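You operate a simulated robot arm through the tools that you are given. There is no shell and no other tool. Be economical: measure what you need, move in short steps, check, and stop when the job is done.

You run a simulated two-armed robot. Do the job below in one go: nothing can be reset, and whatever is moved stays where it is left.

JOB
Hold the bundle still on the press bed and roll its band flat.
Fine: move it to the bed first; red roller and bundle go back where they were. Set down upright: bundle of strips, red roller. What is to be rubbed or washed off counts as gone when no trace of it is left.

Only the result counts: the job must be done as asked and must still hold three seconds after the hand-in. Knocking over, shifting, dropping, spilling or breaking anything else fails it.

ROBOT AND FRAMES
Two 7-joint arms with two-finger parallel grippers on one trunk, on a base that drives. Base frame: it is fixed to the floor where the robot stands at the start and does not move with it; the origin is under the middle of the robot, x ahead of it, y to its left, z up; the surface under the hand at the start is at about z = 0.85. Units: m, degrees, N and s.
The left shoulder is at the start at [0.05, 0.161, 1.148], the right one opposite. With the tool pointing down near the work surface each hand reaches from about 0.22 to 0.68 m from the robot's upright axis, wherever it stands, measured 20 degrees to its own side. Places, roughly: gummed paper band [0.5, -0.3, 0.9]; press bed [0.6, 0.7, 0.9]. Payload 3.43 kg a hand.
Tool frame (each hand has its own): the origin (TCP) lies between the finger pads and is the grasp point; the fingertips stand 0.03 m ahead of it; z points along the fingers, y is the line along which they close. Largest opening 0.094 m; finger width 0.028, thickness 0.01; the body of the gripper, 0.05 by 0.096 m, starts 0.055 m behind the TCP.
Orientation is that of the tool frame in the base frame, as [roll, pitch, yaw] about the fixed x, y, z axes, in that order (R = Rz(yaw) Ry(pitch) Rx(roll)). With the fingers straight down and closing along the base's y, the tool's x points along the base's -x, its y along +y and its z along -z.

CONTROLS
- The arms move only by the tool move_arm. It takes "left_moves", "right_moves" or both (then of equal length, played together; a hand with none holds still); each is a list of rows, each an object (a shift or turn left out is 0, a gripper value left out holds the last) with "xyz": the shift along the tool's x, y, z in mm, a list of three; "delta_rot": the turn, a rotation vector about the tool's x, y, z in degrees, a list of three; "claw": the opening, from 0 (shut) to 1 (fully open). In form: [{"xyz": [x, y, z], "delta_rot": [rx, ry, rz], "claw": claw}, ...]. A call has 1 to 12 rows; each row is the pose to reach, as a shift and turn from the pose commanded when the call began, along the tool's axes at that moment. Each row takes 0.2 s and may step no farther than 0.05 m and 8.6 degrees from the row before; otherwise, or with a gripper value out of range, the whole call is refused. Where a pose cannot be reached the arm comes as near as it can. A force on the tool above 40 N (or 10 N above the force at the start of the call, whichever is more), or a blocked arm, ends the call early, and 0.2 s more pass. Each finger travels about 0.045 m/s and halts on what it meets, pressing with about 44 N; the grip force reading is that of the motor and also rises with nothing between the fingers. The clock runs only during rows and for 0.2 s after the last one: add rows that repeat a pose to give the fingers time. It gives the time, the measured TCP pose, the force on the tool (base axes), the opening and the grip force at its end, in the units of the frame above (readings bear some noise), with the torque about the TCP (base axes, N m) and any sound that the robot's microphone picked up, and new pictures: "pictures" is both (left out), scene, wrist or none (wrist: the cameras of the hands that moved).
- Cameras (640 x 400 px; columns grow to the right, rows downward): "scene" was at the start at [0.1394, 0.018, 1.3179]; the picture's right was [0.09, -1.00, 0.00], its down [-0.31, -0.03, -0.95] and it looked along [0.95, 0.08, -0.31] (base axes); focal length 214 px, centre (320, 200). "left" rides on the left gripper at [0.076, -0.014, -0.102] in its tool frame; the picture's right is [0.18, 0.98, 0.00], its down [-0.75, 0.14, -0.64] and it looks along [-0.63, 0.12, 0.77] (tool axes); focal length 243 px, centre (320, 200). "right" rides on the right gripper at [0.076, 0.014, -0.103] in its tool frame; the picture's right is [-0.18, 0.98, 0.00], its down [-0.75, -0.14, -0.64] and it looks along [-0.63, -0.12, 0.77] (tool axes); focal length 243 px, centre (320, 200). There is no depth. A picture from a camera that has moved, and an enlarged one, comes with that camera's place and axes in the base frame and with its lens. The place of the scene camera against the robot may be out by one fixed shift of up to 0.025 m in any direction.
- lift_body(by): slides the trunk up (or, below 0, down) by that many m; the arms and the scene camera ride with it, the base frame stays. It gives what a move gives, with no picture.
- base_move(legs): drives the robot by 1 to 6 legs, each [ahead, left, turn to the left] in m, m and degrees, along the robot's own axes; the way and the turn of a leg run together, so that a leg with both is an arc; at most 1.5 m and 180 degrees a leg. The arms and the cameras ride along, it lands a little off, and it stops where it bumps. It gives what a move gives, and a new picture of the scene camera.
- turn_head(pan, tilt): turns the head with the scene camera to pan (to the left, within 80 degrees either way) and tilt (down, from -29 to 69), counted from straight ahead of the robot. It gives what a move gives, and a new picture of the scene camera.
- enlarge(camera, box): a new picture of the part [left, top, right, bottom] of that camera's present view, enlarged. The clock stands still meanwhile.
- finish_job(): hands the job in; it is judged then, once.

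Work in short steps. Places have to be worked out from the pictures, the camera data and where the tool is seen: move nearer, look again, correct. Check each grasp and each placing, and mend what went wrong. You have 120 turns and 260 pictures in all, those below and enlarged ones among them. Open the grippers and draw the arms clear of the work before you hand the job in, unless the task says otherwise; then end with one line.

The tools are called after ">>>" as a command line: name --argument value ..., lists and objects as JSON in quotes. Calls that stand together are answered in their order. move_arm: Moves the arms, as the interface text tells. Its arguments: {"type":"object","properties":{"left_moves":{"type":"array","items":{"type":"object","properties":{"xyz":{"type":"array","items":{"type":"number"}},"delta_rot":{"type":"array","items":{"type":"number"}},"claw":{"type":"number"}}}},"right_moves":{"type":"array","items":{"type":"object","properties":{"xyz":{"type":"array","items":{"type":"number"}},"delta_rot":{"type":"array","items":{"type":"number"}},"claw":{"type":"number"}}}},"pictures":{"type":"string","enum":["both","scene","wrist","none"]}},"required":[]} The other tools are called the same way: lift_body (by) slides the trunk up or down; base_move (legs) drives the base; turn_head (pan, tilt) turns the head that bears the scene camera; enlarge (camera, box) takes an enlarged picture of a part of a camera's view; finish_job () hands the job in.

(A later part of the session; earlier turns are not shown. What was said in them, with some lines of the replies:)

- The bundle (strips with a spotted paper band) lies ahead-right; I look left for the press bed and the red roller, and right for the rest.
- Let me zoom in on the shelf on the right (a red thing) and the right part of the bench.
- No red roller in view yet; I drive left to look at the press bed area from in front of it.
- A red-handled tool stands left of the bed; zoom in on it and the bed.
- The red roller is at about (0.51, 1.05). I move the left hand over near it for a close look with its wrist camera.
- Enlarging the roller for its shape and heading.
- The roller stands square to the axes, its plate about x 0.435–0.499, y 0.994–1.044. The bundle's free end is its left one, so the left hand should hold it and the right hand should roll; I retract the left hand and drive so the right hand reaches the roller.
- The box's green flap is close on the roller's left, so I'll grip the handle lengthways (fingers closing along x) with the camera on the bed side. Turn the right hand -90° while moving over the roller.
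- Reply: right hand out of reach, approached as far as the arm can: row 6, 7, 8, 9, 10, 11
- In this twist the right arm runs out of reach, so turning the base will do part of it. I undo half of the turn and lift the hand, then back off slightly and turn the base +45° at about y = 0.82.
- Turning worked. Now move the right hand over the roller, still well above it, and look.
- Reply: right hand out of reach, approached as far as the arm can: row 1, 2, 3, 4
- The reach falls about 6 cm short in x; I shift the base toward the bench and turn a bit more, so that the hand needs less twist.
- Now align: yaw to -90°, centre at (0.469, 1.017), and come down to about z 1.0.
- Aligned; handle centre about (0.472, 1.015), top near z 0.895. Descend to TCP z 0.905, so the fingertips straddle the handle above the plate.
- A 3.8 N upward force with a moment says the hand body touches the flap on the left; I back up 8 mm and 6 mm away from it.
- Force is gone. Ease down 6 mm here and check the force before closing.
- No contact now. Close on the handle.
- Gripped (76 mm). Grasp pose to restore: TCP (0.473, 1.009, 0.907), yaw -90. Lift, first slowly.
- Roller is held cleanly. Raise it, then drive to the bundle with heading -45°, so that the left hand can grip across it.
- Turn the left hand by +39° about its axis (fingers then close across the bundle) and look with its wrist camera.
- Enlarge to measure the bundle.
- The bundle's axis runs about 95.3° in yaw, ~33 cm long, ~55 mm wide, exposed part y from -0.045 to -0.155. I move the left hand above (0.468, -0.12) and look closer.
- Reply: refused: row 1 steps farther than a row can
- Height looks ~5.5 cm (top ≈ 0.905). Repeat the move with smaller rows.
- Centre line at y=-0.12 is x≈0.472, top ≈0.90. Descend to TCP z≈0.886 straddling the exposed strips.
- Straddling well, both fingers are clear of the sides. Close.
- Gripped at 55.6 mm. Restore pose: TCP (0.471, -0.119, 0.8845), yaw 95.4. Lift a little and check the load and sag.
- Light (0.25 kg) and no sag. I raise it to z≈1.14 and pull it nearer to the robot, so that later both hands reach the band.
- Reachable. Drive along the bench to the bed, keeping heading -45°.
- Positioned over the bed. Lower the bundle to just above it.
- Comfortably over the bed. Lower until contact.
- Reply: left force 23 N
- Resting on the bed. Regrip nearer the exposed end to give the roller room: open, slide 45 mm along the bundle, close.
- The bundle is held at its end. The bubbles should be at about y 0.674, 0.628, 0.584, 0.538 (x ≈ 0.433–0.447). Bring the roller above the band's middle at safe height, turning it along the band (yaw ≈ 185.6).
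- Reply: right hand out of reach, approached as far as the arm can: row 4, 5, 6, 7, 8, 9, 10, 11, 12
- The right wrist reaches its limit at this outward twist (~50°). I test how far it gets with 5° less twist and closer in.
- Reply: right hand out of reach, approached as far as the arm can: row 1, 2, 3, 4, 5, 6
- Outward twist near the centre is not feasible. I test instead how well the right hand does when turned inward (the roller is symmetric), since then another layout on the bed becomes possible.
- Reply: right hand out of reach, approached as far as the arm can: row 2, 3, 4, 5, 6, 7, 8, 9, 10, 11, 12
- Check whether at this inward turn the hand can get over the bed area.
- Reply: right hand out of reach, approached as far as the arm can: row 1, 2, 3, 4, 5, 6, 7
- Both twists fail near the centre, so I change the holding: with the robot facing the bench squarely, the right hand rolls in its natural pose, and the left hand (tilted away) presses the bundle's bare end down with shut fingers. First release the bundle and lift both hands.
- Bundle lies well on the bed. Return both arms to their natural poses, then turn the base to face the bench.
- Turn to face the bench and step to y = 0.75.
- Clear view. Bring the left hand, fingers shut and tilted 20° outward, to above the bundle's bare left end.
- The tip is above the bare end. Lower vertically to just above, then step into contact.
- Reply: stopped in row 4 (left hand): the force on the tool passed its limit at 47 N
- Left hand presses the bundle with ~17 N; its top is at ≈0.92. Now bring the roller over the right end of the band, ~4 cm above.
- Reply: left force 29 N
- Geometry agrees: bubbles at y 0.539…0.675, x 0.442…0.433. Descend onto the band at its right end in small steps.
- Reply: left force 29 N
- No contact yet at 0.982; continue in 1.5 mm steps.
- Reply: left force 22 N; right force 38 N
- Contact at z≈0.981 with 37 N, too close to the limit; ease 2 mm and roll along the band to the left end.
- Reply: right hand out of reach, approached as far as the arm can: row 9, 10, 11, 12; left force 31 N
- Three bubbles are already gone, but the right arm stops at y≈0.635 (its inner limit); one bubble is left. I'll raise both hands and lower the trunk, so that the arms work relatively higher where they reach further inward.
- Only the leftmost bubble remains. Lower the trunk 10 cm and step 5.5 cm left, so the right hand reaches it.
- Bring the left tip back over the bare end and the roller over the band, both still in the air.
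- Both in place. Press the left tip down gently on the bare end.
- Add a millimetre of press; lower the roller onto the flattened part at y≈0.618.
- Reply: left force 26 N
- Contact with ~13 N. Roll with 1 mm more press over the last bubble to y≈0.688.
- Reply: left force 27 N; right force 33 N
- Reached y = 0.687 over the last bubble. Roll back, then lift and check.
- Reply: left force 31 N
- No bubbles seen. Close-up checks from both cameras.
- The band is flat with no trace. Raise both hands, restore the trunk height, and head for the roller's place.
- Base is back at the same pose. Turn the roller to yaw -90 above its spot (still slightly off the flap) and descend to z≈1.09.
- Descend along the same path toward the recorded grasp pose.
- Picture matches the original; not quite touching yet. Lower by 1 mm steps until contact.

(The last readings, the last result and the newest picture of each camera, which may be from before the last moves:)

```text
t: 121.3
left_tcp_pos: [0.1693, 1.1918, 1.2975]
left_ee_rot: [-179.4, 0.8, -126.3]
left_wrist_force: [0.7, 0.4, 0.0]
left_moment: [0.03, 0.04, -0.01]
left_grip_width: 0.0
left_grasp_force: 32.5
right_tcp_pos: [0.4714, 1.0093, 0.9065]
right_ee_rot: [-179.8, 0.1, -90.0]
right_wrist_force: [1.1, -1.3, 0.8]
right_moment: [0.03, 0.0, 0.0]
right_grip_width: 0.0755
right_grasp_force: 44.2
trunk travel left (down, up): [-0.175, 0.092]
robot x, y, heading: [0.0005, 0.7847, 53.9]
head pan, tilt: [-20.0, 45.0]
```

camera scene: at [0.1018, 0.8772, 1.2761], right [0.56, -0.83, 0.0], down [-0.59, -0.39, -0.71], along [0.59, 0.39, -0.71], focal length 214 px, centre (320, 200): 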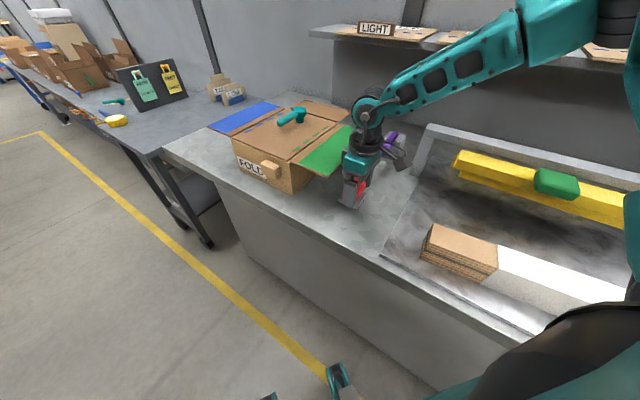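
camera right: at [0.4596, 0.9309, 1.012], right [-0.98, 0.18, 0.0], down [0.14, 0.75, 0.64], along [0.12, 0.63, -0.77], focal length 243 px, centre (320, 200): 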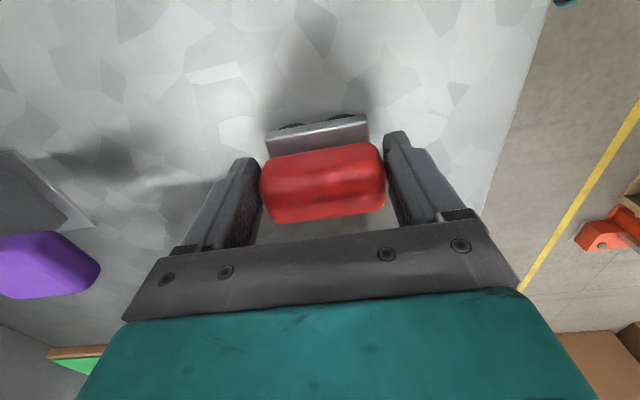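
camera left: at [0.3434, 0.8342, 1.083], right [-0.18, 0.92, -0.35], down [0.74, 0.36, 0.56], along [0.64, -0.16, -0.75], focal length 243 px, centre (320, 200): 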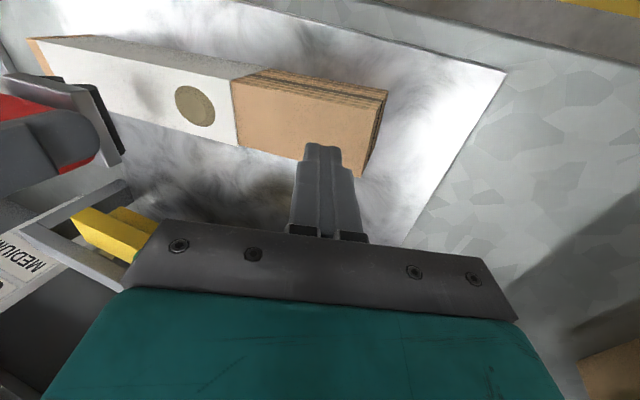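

Touching down (load came off). Open the fingers slowly and rise.

>>> move_arm --right_moves '[{"claw": 0.85}, {"claw": 0.95}, {"claw": 1}, {"claw": 1}, {"claw": 1}, {"xyz": [0, 0, -15], "claw": 1}, {"xyz": [3, 0, -45], "claw": 1}, {"xyz": [6, 0, -90], "claw": 1}, {"xyz": [6, 0, -135], "claw": 1}]' --pictures "both"

>>> enlarge --camera "scene" --box '[280, 90, 440, 230]'

```text
t: 123.3
left_tcp_pos: [0.1676, 1.1918, 1.2972]
left_ee_rot: [-179.4, 0.9, -126.2]
left_wrist_force: [-0.6, 0.5, -0.5]
left_moment: [-0.01, -0.01, -0.01]
left_grip_width: 0.0002
left_grasp_force: 33.3
right_tcp_pos: [0.471, 1.0024, 1.0421]
right_ee_rot: [-179.8, 0.1, -89.9]
right_wrist_force: [-0.1, 0.2, -0.6]
right_moment: [-0.03, -0.01, 0.0]
right_grip_width: 0.094
right_grasp_force: 0.1
trunk travel left (down, up): [-0.175, 0.092]
robot x, y, heading: [0.0063, 0.793, 54.0]
head pan, tilt: [-20.0, 45.0]
camera scene: at [0.1014, 0.8771, 1.2762], right [0.56, -0.83, 0.0], down [-0.59, -0.39, -0.71], along [0.59, 0.39, -0.71], focal length 214 px, centre (320, 200)
camera right: at [0.4558, 0.9244, 1.1454], right [-0.98, 0.18, 0.0], down [0.14, 0.75, 0.64], along [0.12, 0.63, -0.77], focal length 243 px, centre (320, 200)
```

scene: 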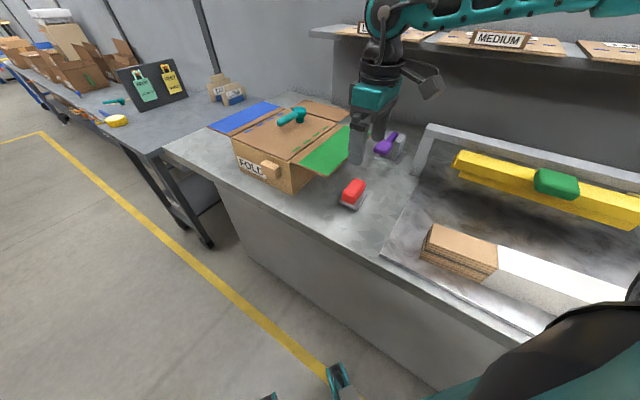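
right: 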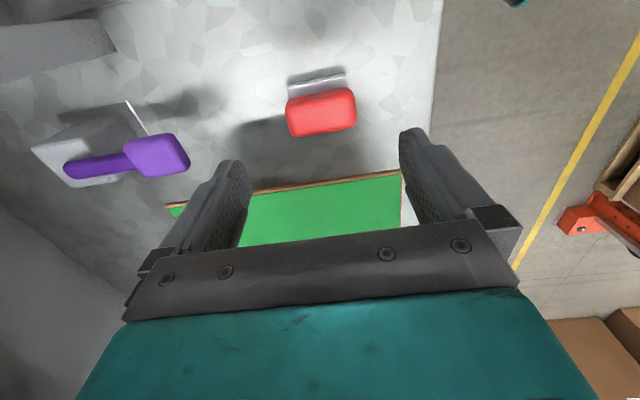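

```text
2.86 times, centred on (360, 160) of scene
camera zoom: at [0.1014, 0.8771, 1.2762], right [0.56, -0.83, 0.0], down [-0.59, -0.39, -0.71], along [0.59, 0.39, -0.71], focal length 613 px, centre (206, 314)
```

zoom: 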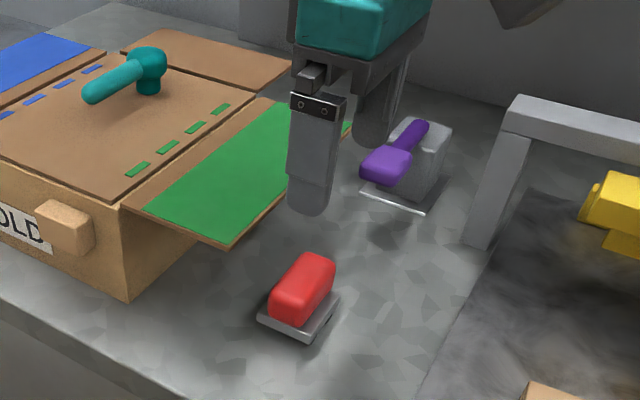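

Roller is back exactly in place and upright. Raise the right hand and drive to grip the bundle again (heading -45°).

>>> move_arm --right_moves '[{"xyz": [10, 10, -40]}, {"xyz": [20, 25, -80]}, {"xyz": [30, 40, -120]}, {"xyz": [40, 60, -150]}]' --left_moves '[{"claw": 1}, {"claw": 1}, {"claw": 1}, {"claw": 1}]' --pictures "none"

>>> base_move --legs '[[0, 0, -98.7], [-0.051, 0.041, 0]]'

```text
t: 124.3
left_tcp_pos: [0.1679, 1.1924, 1.2985]
left_ee_rot: [-179.3, 0.9, -126.2]
left_wrist_force: [0.1, -0.8, 0.9]
left_moment: [-0.02, 0.01, 0.0]
left_grip_width: 0.0864
left_grasp_force: 0.0
right_tcp_pos: [0.4102, 0.9615, 1.1924]
right_ee_rot: [-179.8, 0.1, -90.0]
right_wrist_force: [0.4, -0.1, 0.3]
right_moment: [-0.02, -0.02, -0.01]
right_grip_width: 0.0941
right_grasp_force: 0.0
trunk travel left (down, up): [-0.175, 0.092]
robot x, y, heading: [0.0045, 0.7908, 53.7]
head pan, tilt: [-20.0, 45.0]
```

```text
t: 129.5
left_tcp_pos: [0.367, 0.6245, 1.2974]
left_ee_rot: [-179.3, 0.9, 134.1]
left_wrist_force: [-0.2, 0.6, 0.4]
left_moment: [-0.01, 0.02, 0.0]
left_grip_width: 0.094
left_grasp_force: 0.1
right_tcp_pos: [0.1003, 0.4256, 1.1912]
right_ee_rot: [-179.9, 0.1, 170.3]
right_wrist_force: [0.3, 0.6, 0.7]
right_moment: [0.02, 0.03, 0.01]
right_grip_width: 0.0937
right_grasp_force: 0.0
trunk travel left (down, up): [-0.175, 0.092]
robot x, y, heading: [-0.0028, 0.8528, -45.8]
head pan, tilt: [-20.0, 45.0]
camera scene: at [0.0656, 0.7622, 1.2762], right [-0.91, -0.41, 0.0], down [-0.29, 0.65, -0.71], along [0.29, -0.65, -0.71], focal length 214 px, centre (320, 200)
```

scene: 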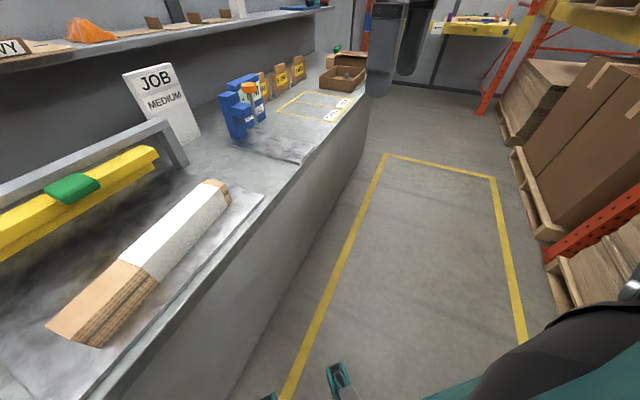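

Move the left hand above the bundle's gripping place, turning it across the bundle.

>>> move_arm --left_moves '[{"xyz": [8, 21, 40], "delta_rot": [0, 0, 7]}, {"xyz": [16, 43, 80], "delta_rot": [0, 0, 14]}, {"xyz": [24, 64, 120], "delta_rot": [0, 0, 21]}, {"xyz": [32, 86, 150], "delta_rot": [0, 0, 28]}, {"xyz": [40, 108, 180], "delta_rot": [0, 0, 35]}, {"xyz": [48.4, 129, 210], "delta_rot": [0, 0, 38.5]}, {"xyz": [48.4, 129, 245], "delta_rot": [0, 0, 38.5]}, {"xyz": [48.4, 129, 245], "delta_rot": [0, 0, 38.5]}]' --pictures "wrist"

>>> enlarge --camera "left" --box '[180, 0, 480, 220]'

```text
t: 131.3
left_tcp_pos: [0.4271, 0.744, 1.0506]
left_ee_rot: [-180.0, 1.1, 95.5]
left_wrist_force: [-0.1, -0.9, 0.2]
left_moment: [0.0, 0.0, 0.03]
left_grip_width: 0.0939
left_grasp_force: 0.0
right_tcp_pos: [0.0996, 0.4245, 1.1916]
right_ee_rot: [-179.8, 0.1, 170.3]
right_wrist_force: [-0.2, -0.2, -1.4]
right_moment: [-0.03, 0.01, 0.0]
right_grip_width: 0.094
right_grasp_force: 0.0
trunk travel left (down, up): [-0.175, 0.092]
robot x, y, heading: [0.0002, 0.8475, -46.1]
head pan, tilt: [-20.0, 45.0]
camera left: at [0.4058, 0.8206, 1.1516], right [0.96, 0.28, 0.0], down [0.21, -0.72, 0.66], along [0.18, -0.63, -0.75], focal length 243 px, centre (320, 200)
```

left: 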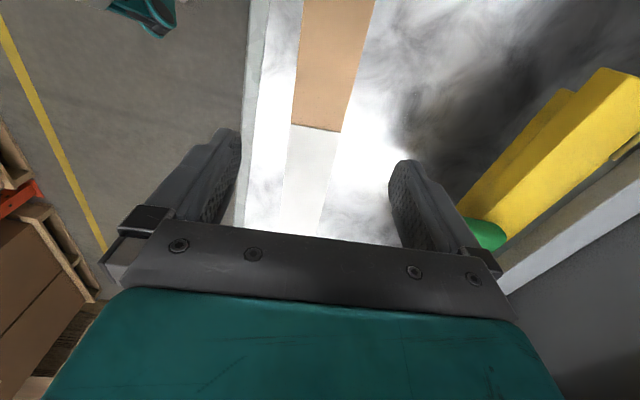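

```text
1.82 times, centred on (330, 110) of left
camera zoom: at [0.4058, 0.8206, 1.1516], right [0.96, 0.28, 0.0], down [0.21, -0.72, 0.66], along [0.18, -0.63, -0.75], focal length 441 px, centre (302, 364)
```

zoom: 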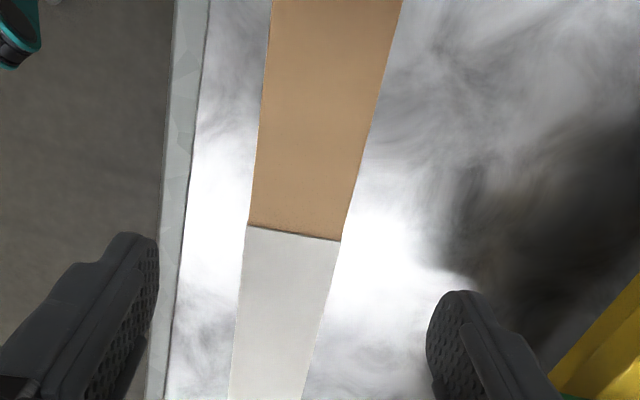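

Bundle located: the grip point equivalent to the original is (0.4274, 0.750). Level the hand and descend to z≈0.893.

>>> move_arm --left_moves '[{"xyz": [6, 0, 0], "delta_rot": [0, 1.1, 0]}, {"xyz": [6, 0, 45], "delta_rot": [0, 1.1, 0]}, {"xyz": [6, 0, 85], "delta_rot": [0, 1.1, 0]}, {"xyz": [6, 0, 120], "delta_rot": [0, 1.1, 0]}, {"xyz": [6, 0, 145], "delta_rot": [0, 1.1, 0]}, {"xyz": [6, 0, 156], "delta_rot": [0, 1.1, 0]}, {"xyz": [6, 0, 156], "delta_rot": [0, 1.1, 0]}]' --pictures "wrist"

```text
t: 132.9
left_tcp_pos: [0.426, 0.7459, 0.8942]
left_ee_rot: [-179.9, -0.1, 95.5]
left_wrist_force: [-0.1, -0.8, 1.0]
left_moment: [0.01, -0.01, -0.01]
left_grip_width: 0.0941
left_grasp_force: 0.0
right_tcp_pos: [0.0993, 0.4246, 1.1915]
right_ee_rot: [-179.9, 0.0, 170.3]
right_wrist_force: [0.2, -0.3, -0.3]
right_moment: [-0.01, 0.03, 0.0]
right_grip_width: 0.0938
right_grasp_force: 0.1
trunk travel left (down, up): [-0.175, 0.092]
robot x, y, heading: [-0.0005, 0.8585, -46.0]
head pan, tilt: [-20.0, 45.0]
camera left: at [0.405, 0.8222, 0.9963], right [0.96, 0.28, 0.0], down [0.21, -0.74, 0.64], along [0.18, -0.62, -0.77], focal length 243 px, centre (320, 200)
```

left: 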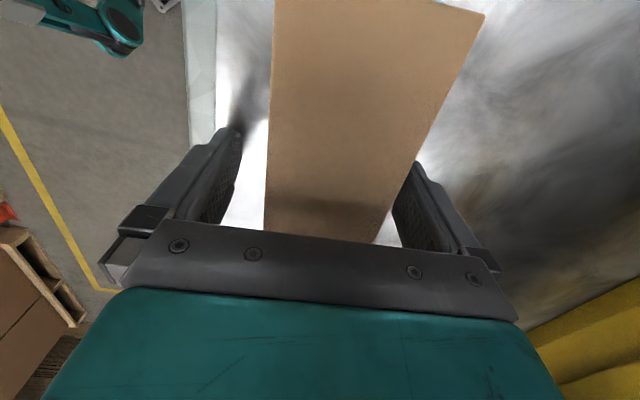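

The end sits ~4 mm farther than in the original grip and 2 mm in x; shift accordingly and close.

>>> move_arm --left_moves '[{"xyz": [4.3, 2, 0]}, {"xyz": [4.3, 2, 0]}, {"xyz": [4.3, 2, 0], "claw": 0.7}, {"xyz": [4.3, 2, 0], "claw": 0.5}, {"xyz": [4.3, 2, 0], "claw": 0.3}, {"xyz": [4.3, 2, 0], "claw": 0.3}, {"xyz": [4.3, 2, 0], "claw": 0.3}, {"xyz": [4.3, 2, 0], "claw": 0.3}, {"xyz": [4.3, 2, 0], "claw": 0.3}]' --pictures "wrist"

```text
t: 134.9
left_tcp_pos: [0.4283, 0.7524, 0.8946]
left_ee_rot: [-179.9, -0.1, 95.5]
left_wrist_force: [-0.4, -0.4, 0.2]
left_moment: [-0.1, 0.05, -0.07]
left_grip_width: 0.0557
left_grasp_force: 44.2
right_tcp_pos: [0.1001, 0.4239, 1.1909]
right_ee_rot: [-179.9, 0.1, 170.3]
right_wrist_force: [0.1, -0.3, 0.5]
right_moment: [0.03, 0.0, -0.01]
right_grip_width: 0.0939
right_grasp_force: 0.2
trunk travel left (down, up): [-0.175, 0.092]
robot x, y, heading: [-0.0015, 0.8528, -45.9]
head pan, tilt: [-20.0, 45.0]
camera left: at [0.4066, 0.8269, 0.9966], right [0.96, 0.28, 0.0], down [0.21, -0.74, 0.64], along [0.18, -0.62, -0.77], focal length 243 px, centre (320, 200)
```

left: 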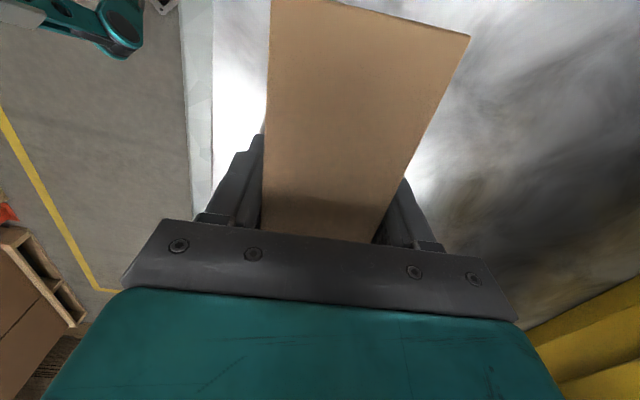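

Grip matches the original one. Lift and drive back to the bundle's place.

>>> move_arm --left_moves '[{"xyz": [0, 0, -10]}, {"xyz": [0, 0, -40]}, {"xyz": [0, 0, -80]}, {"xyz": [0, 0, -120]}, {"xyz": [0, 0, -165]}, {"xyz": [0, 0, -210]}, {"xyz": [0, 0, -255]}]' --pictures "none"

>>> base_move --legs '[[0.524, -0.543, 1]]'

>>> turn_head --pan 25 --tilt 45

```text
t: 136.5
left_tcp_pos: [0.4263, 0.7499, 1.1498]
left_ee_rot: [-179.9, -0.2, 95.6]
left_wrist_force: [-0.9, 0.2, -0.5]
left_moment: [0.12, -0.01, 0.01]
left_grip_width: 0.0557
left_grasp_force: 44.1
right_tcp_pos: [0.1004, 0.4245, 1.1917]
right_ee_rot: [-179.7, 0.1, 170.3]
right_wrist_force: [-0.2, -0.8, -0.4]
right_moment: [0.0, -0.02, -0.01]
right_grip_width: 0.094
right_grasp_force: 0.1
trunk travel left (down, up): [-0.175, 0.092]
robot x, y, heading: [-0.0002, 0.8573, -45.9]
head pan, tilt: [-20.0, 45.0]
```

```text
t: 141.8
left_tcp_pos: [0.409, 0.0098, 1.1487]
left_ee_rot: [179.9, -0.2, 96.8]
left_wrist_force: [0.1, 0.3, -1.7]
left_moment: [0.16, 0.05, 0.01]
left_grip_width: 0.0558
left_grasp_force: 44.2
right_tcp_pos: [0.0882, -0.3232, 1.1914]
right_ee_rot: [-179.7, 0.1, 171.5]
right_wrist_force: [0.3, -0.2, 0.3]
right_moment: [0.01, 0.01, 0.01]
right_grip_width: 0.094
right_grasp_force: 0.0
trunk travel left (down, up): [-0.175, 0.092]
robot x, y, heading: [-0.0203, 0.1048, -44.7]
head pan, tilt: [-20.0, 45.0]
camera scene: at [0.0478, 0.0126, 1.2761], right [-0.9, -0.43, 0.0], down [-0.3, 0.64, -0.71], along [0.3, -0.64, -0.71], focal length 214 px, centre (320, 200)
```

scene: 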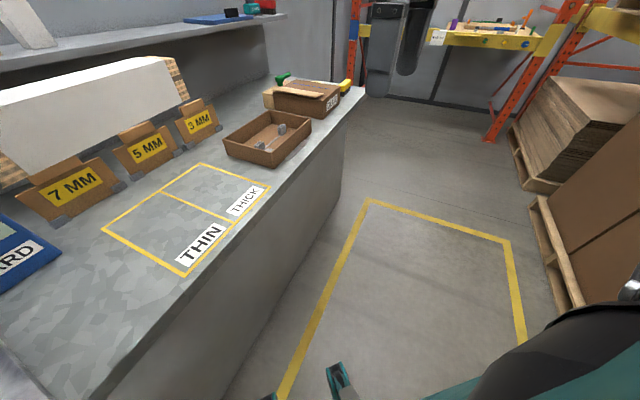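

```text
t: 142.9
left_tcp_pos: [0.4103, 0.0095, 1.1494]
left_ee_rot: [-180.0, 0.0, 96.8]
left_wrist_force: [0.3, -0.4, -1.5]
left_moment: [0.17, 0.01, -0.01]
left_grip_width: 0.0557
left_grasp_force: 43.7
right_tcp_pos: [0.0893, -0.3229, 1.1909]
right_ee_rot: [-179.9, 0.0, 171.6]
right_wrist_force: [0.2, 0.0, 0.0]
right_moment: [0.01, -0.05, 0.0]
right_grip_width: 0.0942
right_grasp_force: 0.0
trunk travel left (down, up): [-0.175, 0.092]
robot x, y, heading: [-0.0183, 0.1055, -44.7]
head pan, tilt: [25.0, 45.0]
camera scene: at [0.0895, 0.0588, 1.2761], right [-0.34, -0.94, 0.0], down [-0.67, 0.24, -0.71], along [0.67, -0.24, -0.71], focal length 214 px, centre (320, 200)
```

scene: 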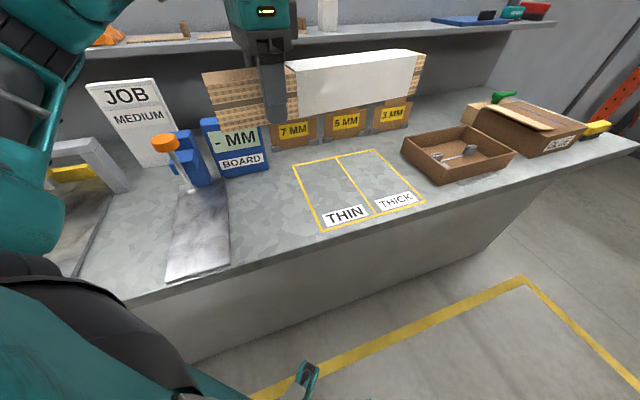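

Move over the original pose (0.471, -0.119, yaw 95.4), then descend to 3 cm above.

>>> move_arm --left_moves '[{"xyz": [-30, 10, 0], "delta_rot": [0, 0, 0.5]}, {"xyz": [-65, 22, 10], "delta_rot": [0, 0, 1]}, {"xyz": [-100, 34, 20], "delta_rot": [0, 0, 1.4]}, {"xyz": [-135, 45.4, 40], "delta_rot": [0, 0, 1.4]}, {"xyz": [-135, 45.4, 80], "delta_rot": [0, 0, 1.4]}, {"xyz": [-135, 45.4, 120], "delta_rot": [0, 0, 1.4]}, {"xyz": [-135, 45.4, 165], "delta_rot": [0, 0, 1.4]}, {"xyz": [-135, 45.4, 205], "delta_rot": [0, 0, 1.4]}, {"xyz": [-135, 45.4, 235], "delta_rot": [0, 0, 1.4]}, {"xyz": [-135, 45.4, 235], "delta_rot": [0, 0, 1.4]}]' --pictures "both"

```text
t: 145.1
left_tcp_pos: [0.4715, -0.1184, 0.9124]
left_ee_rot: [-180.0, -0.1, 95.4]
left_wrist_force: [0.1, 0.5, -1.5]
left_moment: [0.16, 0.02, 0.01]
left_grip_width: 0.056
left_grasp_force: 43.8
right_tcp_pos: [0.0884, -0.3226, 1.1906]
right_ee_rot: [-179.8, 0.1, 171.6]
right_wrist_force: [-0.4, 0.1, 0.7]
right_moment: [0.02, -0.03, 0.01]
right_grip_width: 0.094
right_grasp_force: 0.1
trunk travel left (down, up): [-0.175, 0.092]
robot x, y, heading: [-0.0234, 0.1014, -44.9]
head pan, tilt: [25.0, 45.0]
camera scene: at [0.0895, 0.0589, 1.2762], right [-0.34, -0.94, 0.0], down [-0.67, 0.24, -0.71], along [0.67, -0.24, -0.71], focal length 214 px, centre (320, 200)
camera left: at [0.45, -0.0431, 1.0158], right [0.96, 0.28, 0.0], down [0.21, -0.74, 0.64], along [0.18, -0.62, -0.77], focal length 243 px, centre (320, 200)
```

scene: 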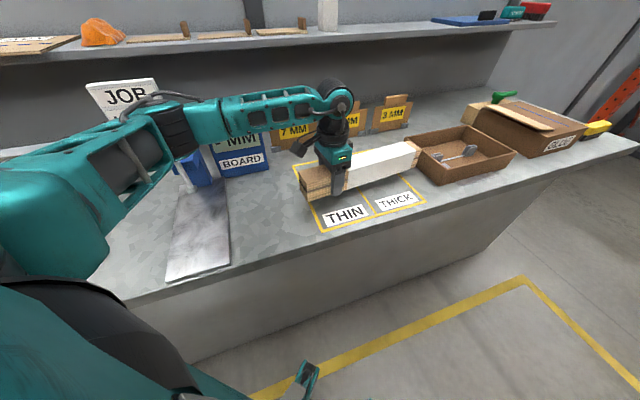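
left: 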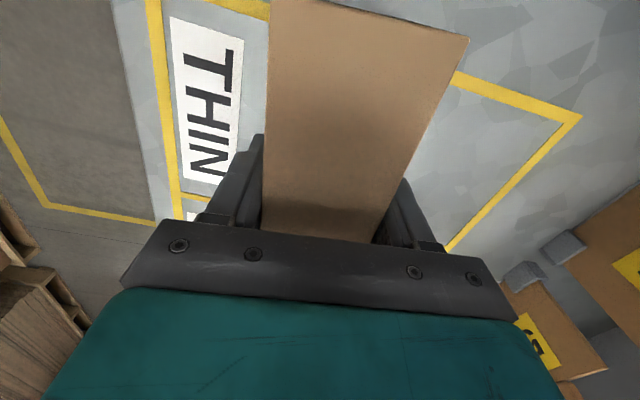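

Aligned. Lower to contact.

>>> move_arm --left_moves '[{"xyz": [0, 0, 12]}, {"xyz": [0, 0, 20]}, {"xyz": [0, 0, 23.5]}, {"xyz": [0, 0, 25]}, {"xyz": [0, 0, 26]}, {"xyz": [0, 0, 26]}]' --pictures "wrist"

```text
t: 146.5
left_tcp_pos: [0.471, -0.1186, 0.8873]
left_ee_rot: [179.9, -0.1, 95.4]
left_wrist_force: [-0.1, -0.2, -0.8]
left_moment: [0.12, -0.01, 0.01]
left_grip_width: 0.0556
left_grasp_force: 44.0
right_tcp_pos: [0.0883, -0.3237, 1.1907]
right_ee_rot: [-179.8, 0.2, 171.5]
right_wrist_force: [-0.4, -0.8, -0.7]
right_moment: [0.01, 0.01, -0.03]
right_grip_width: 0.094
right_grasp_force: 0.1
trunk travel left (down, up): [-0.175, 0.092]
robot x, y, heading: [-0.0262, 0.1096, -44.7]
head pan, tilt: [25.0, 45.0]
camera left: at [0.4496, -0.0431, 0.99], right [0.96, 0.28, 0.0], down [0.21, -0.74, 0.64], along [0.18, -0.62, -0.77], focal length 243 px, centre (320, 200)
```

left: 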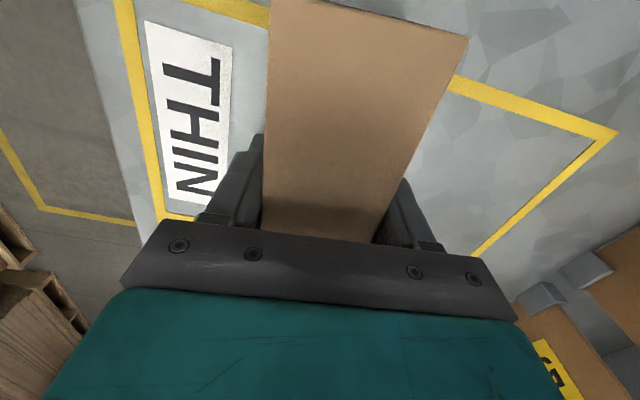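

Still a touch above; 1 mm steps down until the force turns.

>>> move_arm --left_moves '[{"xyz": [0, 0, 1]}, {"xyz": [0, 0, 2]}, {"xyz": [0, 0, 2.5]}, {"xyz": [0, 0, 2.5]}]' --pictures "wrist"

```text
t: 147.5
left_tcp_pos: [0.4692, -0.1179, 0.886]
left_ee_rot: [179.9, -0.1, 95.4]
left_wrist_force: [-0.3, -1.1, -1.5]
left_moment: [0.14, 0.0, 0.01]
left_grip_width: 0.056
left_grasp_force: 44.2
right_tcp_pos: [0.0887, -0.3225, 1.1918]
right_ee_rot: [-179.8, 0.1, 171.4]
right_wrist_force: [0.6, 0.5, 0.5]
right_moment: [-0.03, -0.03, 0.03]
right_grip_width: 0.0938
right_grasp_force: 0.1
trunk travel left (down, up): [-0.175, 0.092]
robot x, y, heading: [-0.0231, 0.1047, -44.4]
head pan, tilt: [25.0, 45.0]
camera left: at [0.4494, -0.0429, 0.9877], right [0.96, 0.28, 0.0], down [0.21, -0.74, 0.64], along [0.18, -0.62, -0.77], focal length 243 px, centre (320, 200)
```

left: 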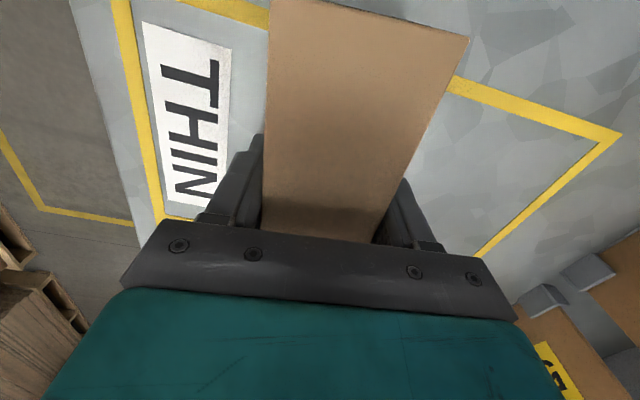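

Picture nearly identical to the original. Another 2 mm.

>>> move_arm --left_moves '[{"xyz": [0, 0, 1]}, {"xyz": [0, 0, 2]}, {"xyz": [0, 0, 2]}]' --pictures "none"

```text
t: 148.3
left_tcp_pos: [0.4709, -0.1174, 0.8839]
left_ee_rot: [179.9, -0.1, 95.4]
left_wrist_force: [1.1, 0.0, -1.1]
left_moment: [0.16, 0.0, -0.03]
left_grip_width: 0.0557
left_grasp_force: 44.0
right_tcp_pos: [0.0888, -0.3219, 1.1915]
right_ee_rot: [-179.8, 0.0, 171.5]
right_wrist_force: [0.1, 1.1, 0.4]
right_moment: [0.01, 0.0, -0.03]
right_grip_width: 0.0938
right_grasp_force: 0.0
trunk travel left (down, up): [-0.175, 0.092]
robot x, y, heading: [-0.0244, 0.1028, -44.8]
head pan, tilt: [25.0, 45.0]
```

No contact yet; continue down.

>>> move_arm --left_moves '[{"xyz": [0, 0, 1]}, {"xyz": [0, 0, 2]}, {"xyz": [0, 0, 2]}]' --pictures "none"

>>> enlarge --camera "scene" --box '[260, 70, 440, 230]'

```text
t: 149.1
left_tcp_pos: [0.4705, -0.1182, 0.8826]
left_ee_rot: [-180.0, -0.1, 95.4]
left_wrist_force: [0.4, 0.7, 3.2]
left_moment: [-0.09, 0.1, 0.0]
left_grip_width: 0.0562
left_grasp_force: 44.1
right_tcp_pos: [0.0879, -0.3229, 1.1918]
right_ee_rot: [-179.8, 0.1, 171.6]
right_wrist_force: [0.0, -0.2, -0.8]
right_moment: [-0.02, -0.03, 0.0]
right_grip_width: 0.0939
right_grasp_force: 0.0
trunk travel left (down, up): [-0.175, 0.092]
robot x, y, heading: [-0.0216, 0.105, -44.7]
head pan, tilt: [25.0, 45.0]
```

```text
2.50 times, centred on (350, 150) of scene
camera zoom: at [0.0893, 0.0591, 1.2763], right [-0.34, -0.94, 0.0], down [-0.67, 0.24, -0.71], along [0.67, -0.24, -0.71], focal length 536 px, centre (245, 325)
```

zoom: 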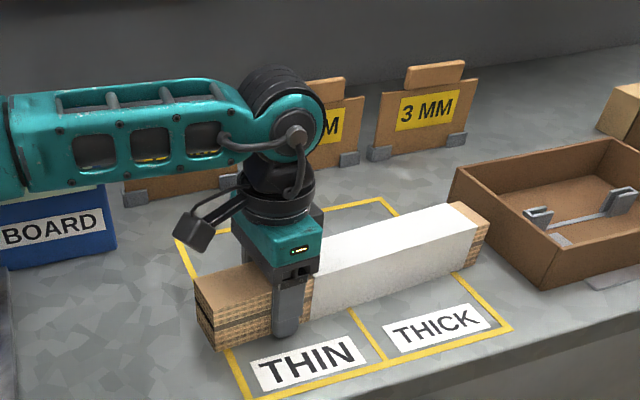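

Contact now (≈5 N). Open the fingers and rise straight up.

>>> move_arm --left_moves '[{"claw": 0.7}, {"claw": 0.85}, {"claw": 1}, {"claw": 1}, {"claw": 1}, {"xyz": [0, 0, -30], "claw": 1}, {"xyz": [0, 0, -75], "claw": 1}, {"xyz": [0, 0, -120], "claw": 1}, {"xyz": [0, 0, -166], "claw": 1}]' --pictures "both"

>>> enlarge --camera "left" --box '[180, 0, 480, 220]'

```text
t: 151.1
left_tcp_pos: [0.4703, -0.117, 1.0477]
left_ee_rot: [-180.0, -0.2, 95.4]
left_wrist_force: [-0.6, 0.8, -0.1]
left_moment: [0.02, -0.01, -0.01]
left_grip_width: 0.094
left_grasp_force: 0.1
right_tcp_pos: [0.0888, -0.3234, 1.1917]
right_ee_rot: [-179.8, 0.1, 171.5]
right_wrist_force: [0.0, 0.3, 0.0]
right_moment: [-0.02, 0.0, 0.01]
right_grip_width: 0.0938
right_grasp_force: 0.1
trunk travel left (down, up): [-0.175, 0.092]
robot x, y, heading: [-0.0199, 0.1079, -44.8]
head pan, tilt: [25.0, 45.0]
camera scene: at [0.0892, 0.059, 1.2762], right [-0.34, -0.94, 0.0], down [-0.67, 0.24, -0.71], along [0.67, -0.24, -0.71], focal length 214 px, centre (320, 200)
camera left: at [0.4494, -0.0426, 1.1507], right [0.96, 0.28, 0.0], down [0.21, -0.74, 0.64], along [0.18, -0.62, -0.77], focal length 243 px, centre (320, 200)
```

scene: 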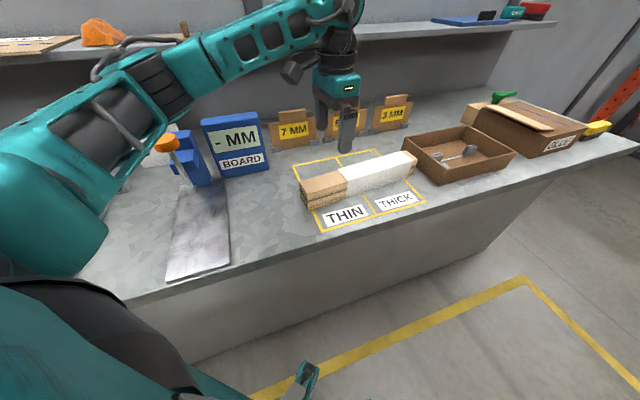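
left: 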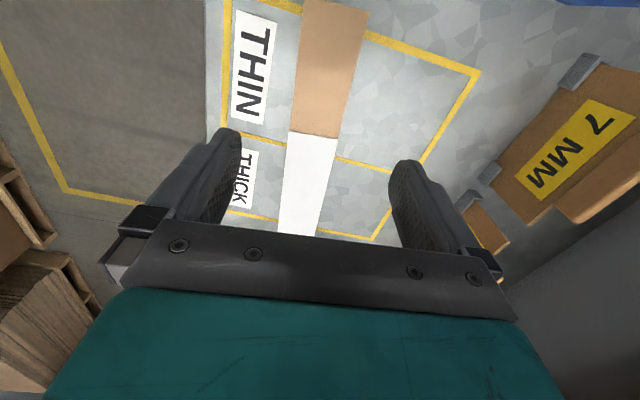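

```text
1.82 times, centred on (330, 110) of left
camera zoom: at [0.4494, -0.0426, 1.1507], right [0.96, 0.28, 0.0], down [0.21, -0.74, 0.64], along [0.18, -0.62, -0.77], focal length 441 px, centre (302, 364)
```

zoom: 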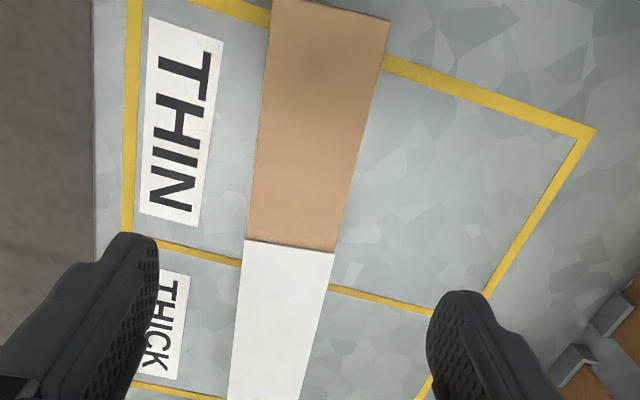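

The bundle lies within ~2 mm of its original place on the yellow marks, band flat. Raise the left hand clear and take a last look.

>>> move_arm --left_moves '[{"xyz": [10, -10, -40]}, {"xyz": [20, -20, -80]}, {"xyz": [40, -40, -120]}, {"xyz": [60, -60, -160]}, {"xyz": [80, -80, -190]}]' --pictures "scene"

>>> enlarge --camera "scene" --box '[260, 70, 440, 230]'

```text
t: 152.3
left_tcp_pos: [0.3821, -0.0458, 1.2365]
left_ee_rot: [-179.9, -0.2, 95.4]
left_wrist_force: [-0.1, -0.1, 0.6]
left_moment: [0.03, 0.01, -0.02]
left_grip_width: 0.0941
left_grasp_force: 0.0
right_tcp_pos: [0.0878, -0.3233, 1.1916]
right_ee_rot: [-179.8, 0.0, 171.5]
right_wrist_force: [-0.6, -0.7, 0.0]
right_moment: [-0.03, -0.01, 0.01]
right_grip_width: 0.0943
right_grasp_force: 0.0
trunk travel left (down, up): [-0.175, 0.092]
robot x, y, heading: [-0.0197, 0.1027, -44.6]
head pan, tilt: [25.0, 45.0]
camera scene: at [0.0889, 0.0593, 1.2762], right [-0.34, -0.94, 0.0], down [-0.67, 0.24, -0.71], along [0.67, -0.24, -0.71], focal length 214 px, centre (320, 200)
```

scene: 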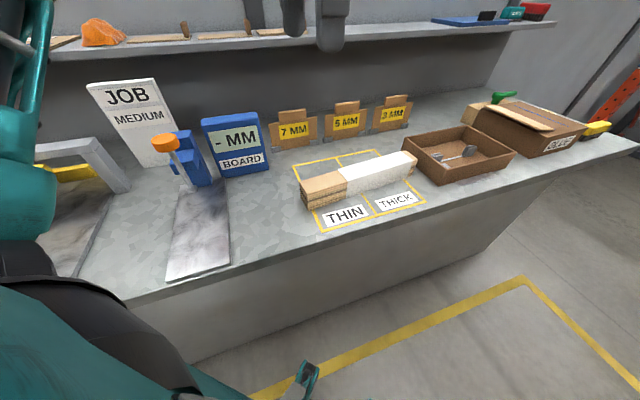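

```text
2.50 times, centred on (350, 150) of scene
camera zoom: at [0.0889, 0.0593, 1.2762], right [-0.34, -0.94, 0.0], down [-0.67, 0.24, -0.71], along [0.67, -0.24, -0.71], focal length 536 px, centre (245, 325)
```

zoom: 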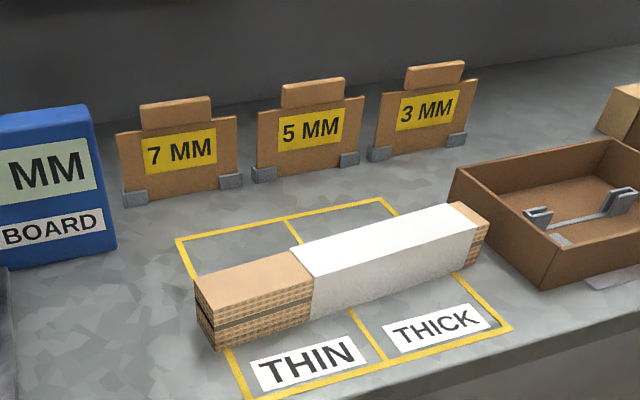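

Everything is in place: band flat, bundle and roller back and upright, hands open and clear. Hand in.

>>> finish_job

```text
The job is handed in.
```

The band is rolled flat with no trace of the four bubbles left. The bundle is back upright within about 2 mm and 1° of where it was, and the red roller is back upright in its place. I held the bundle on the bed by pressing its bare end down with the left fingers rather than gripping it, because the arms could not reach the band while gripping; it shifted about 2 mm during the rolling.
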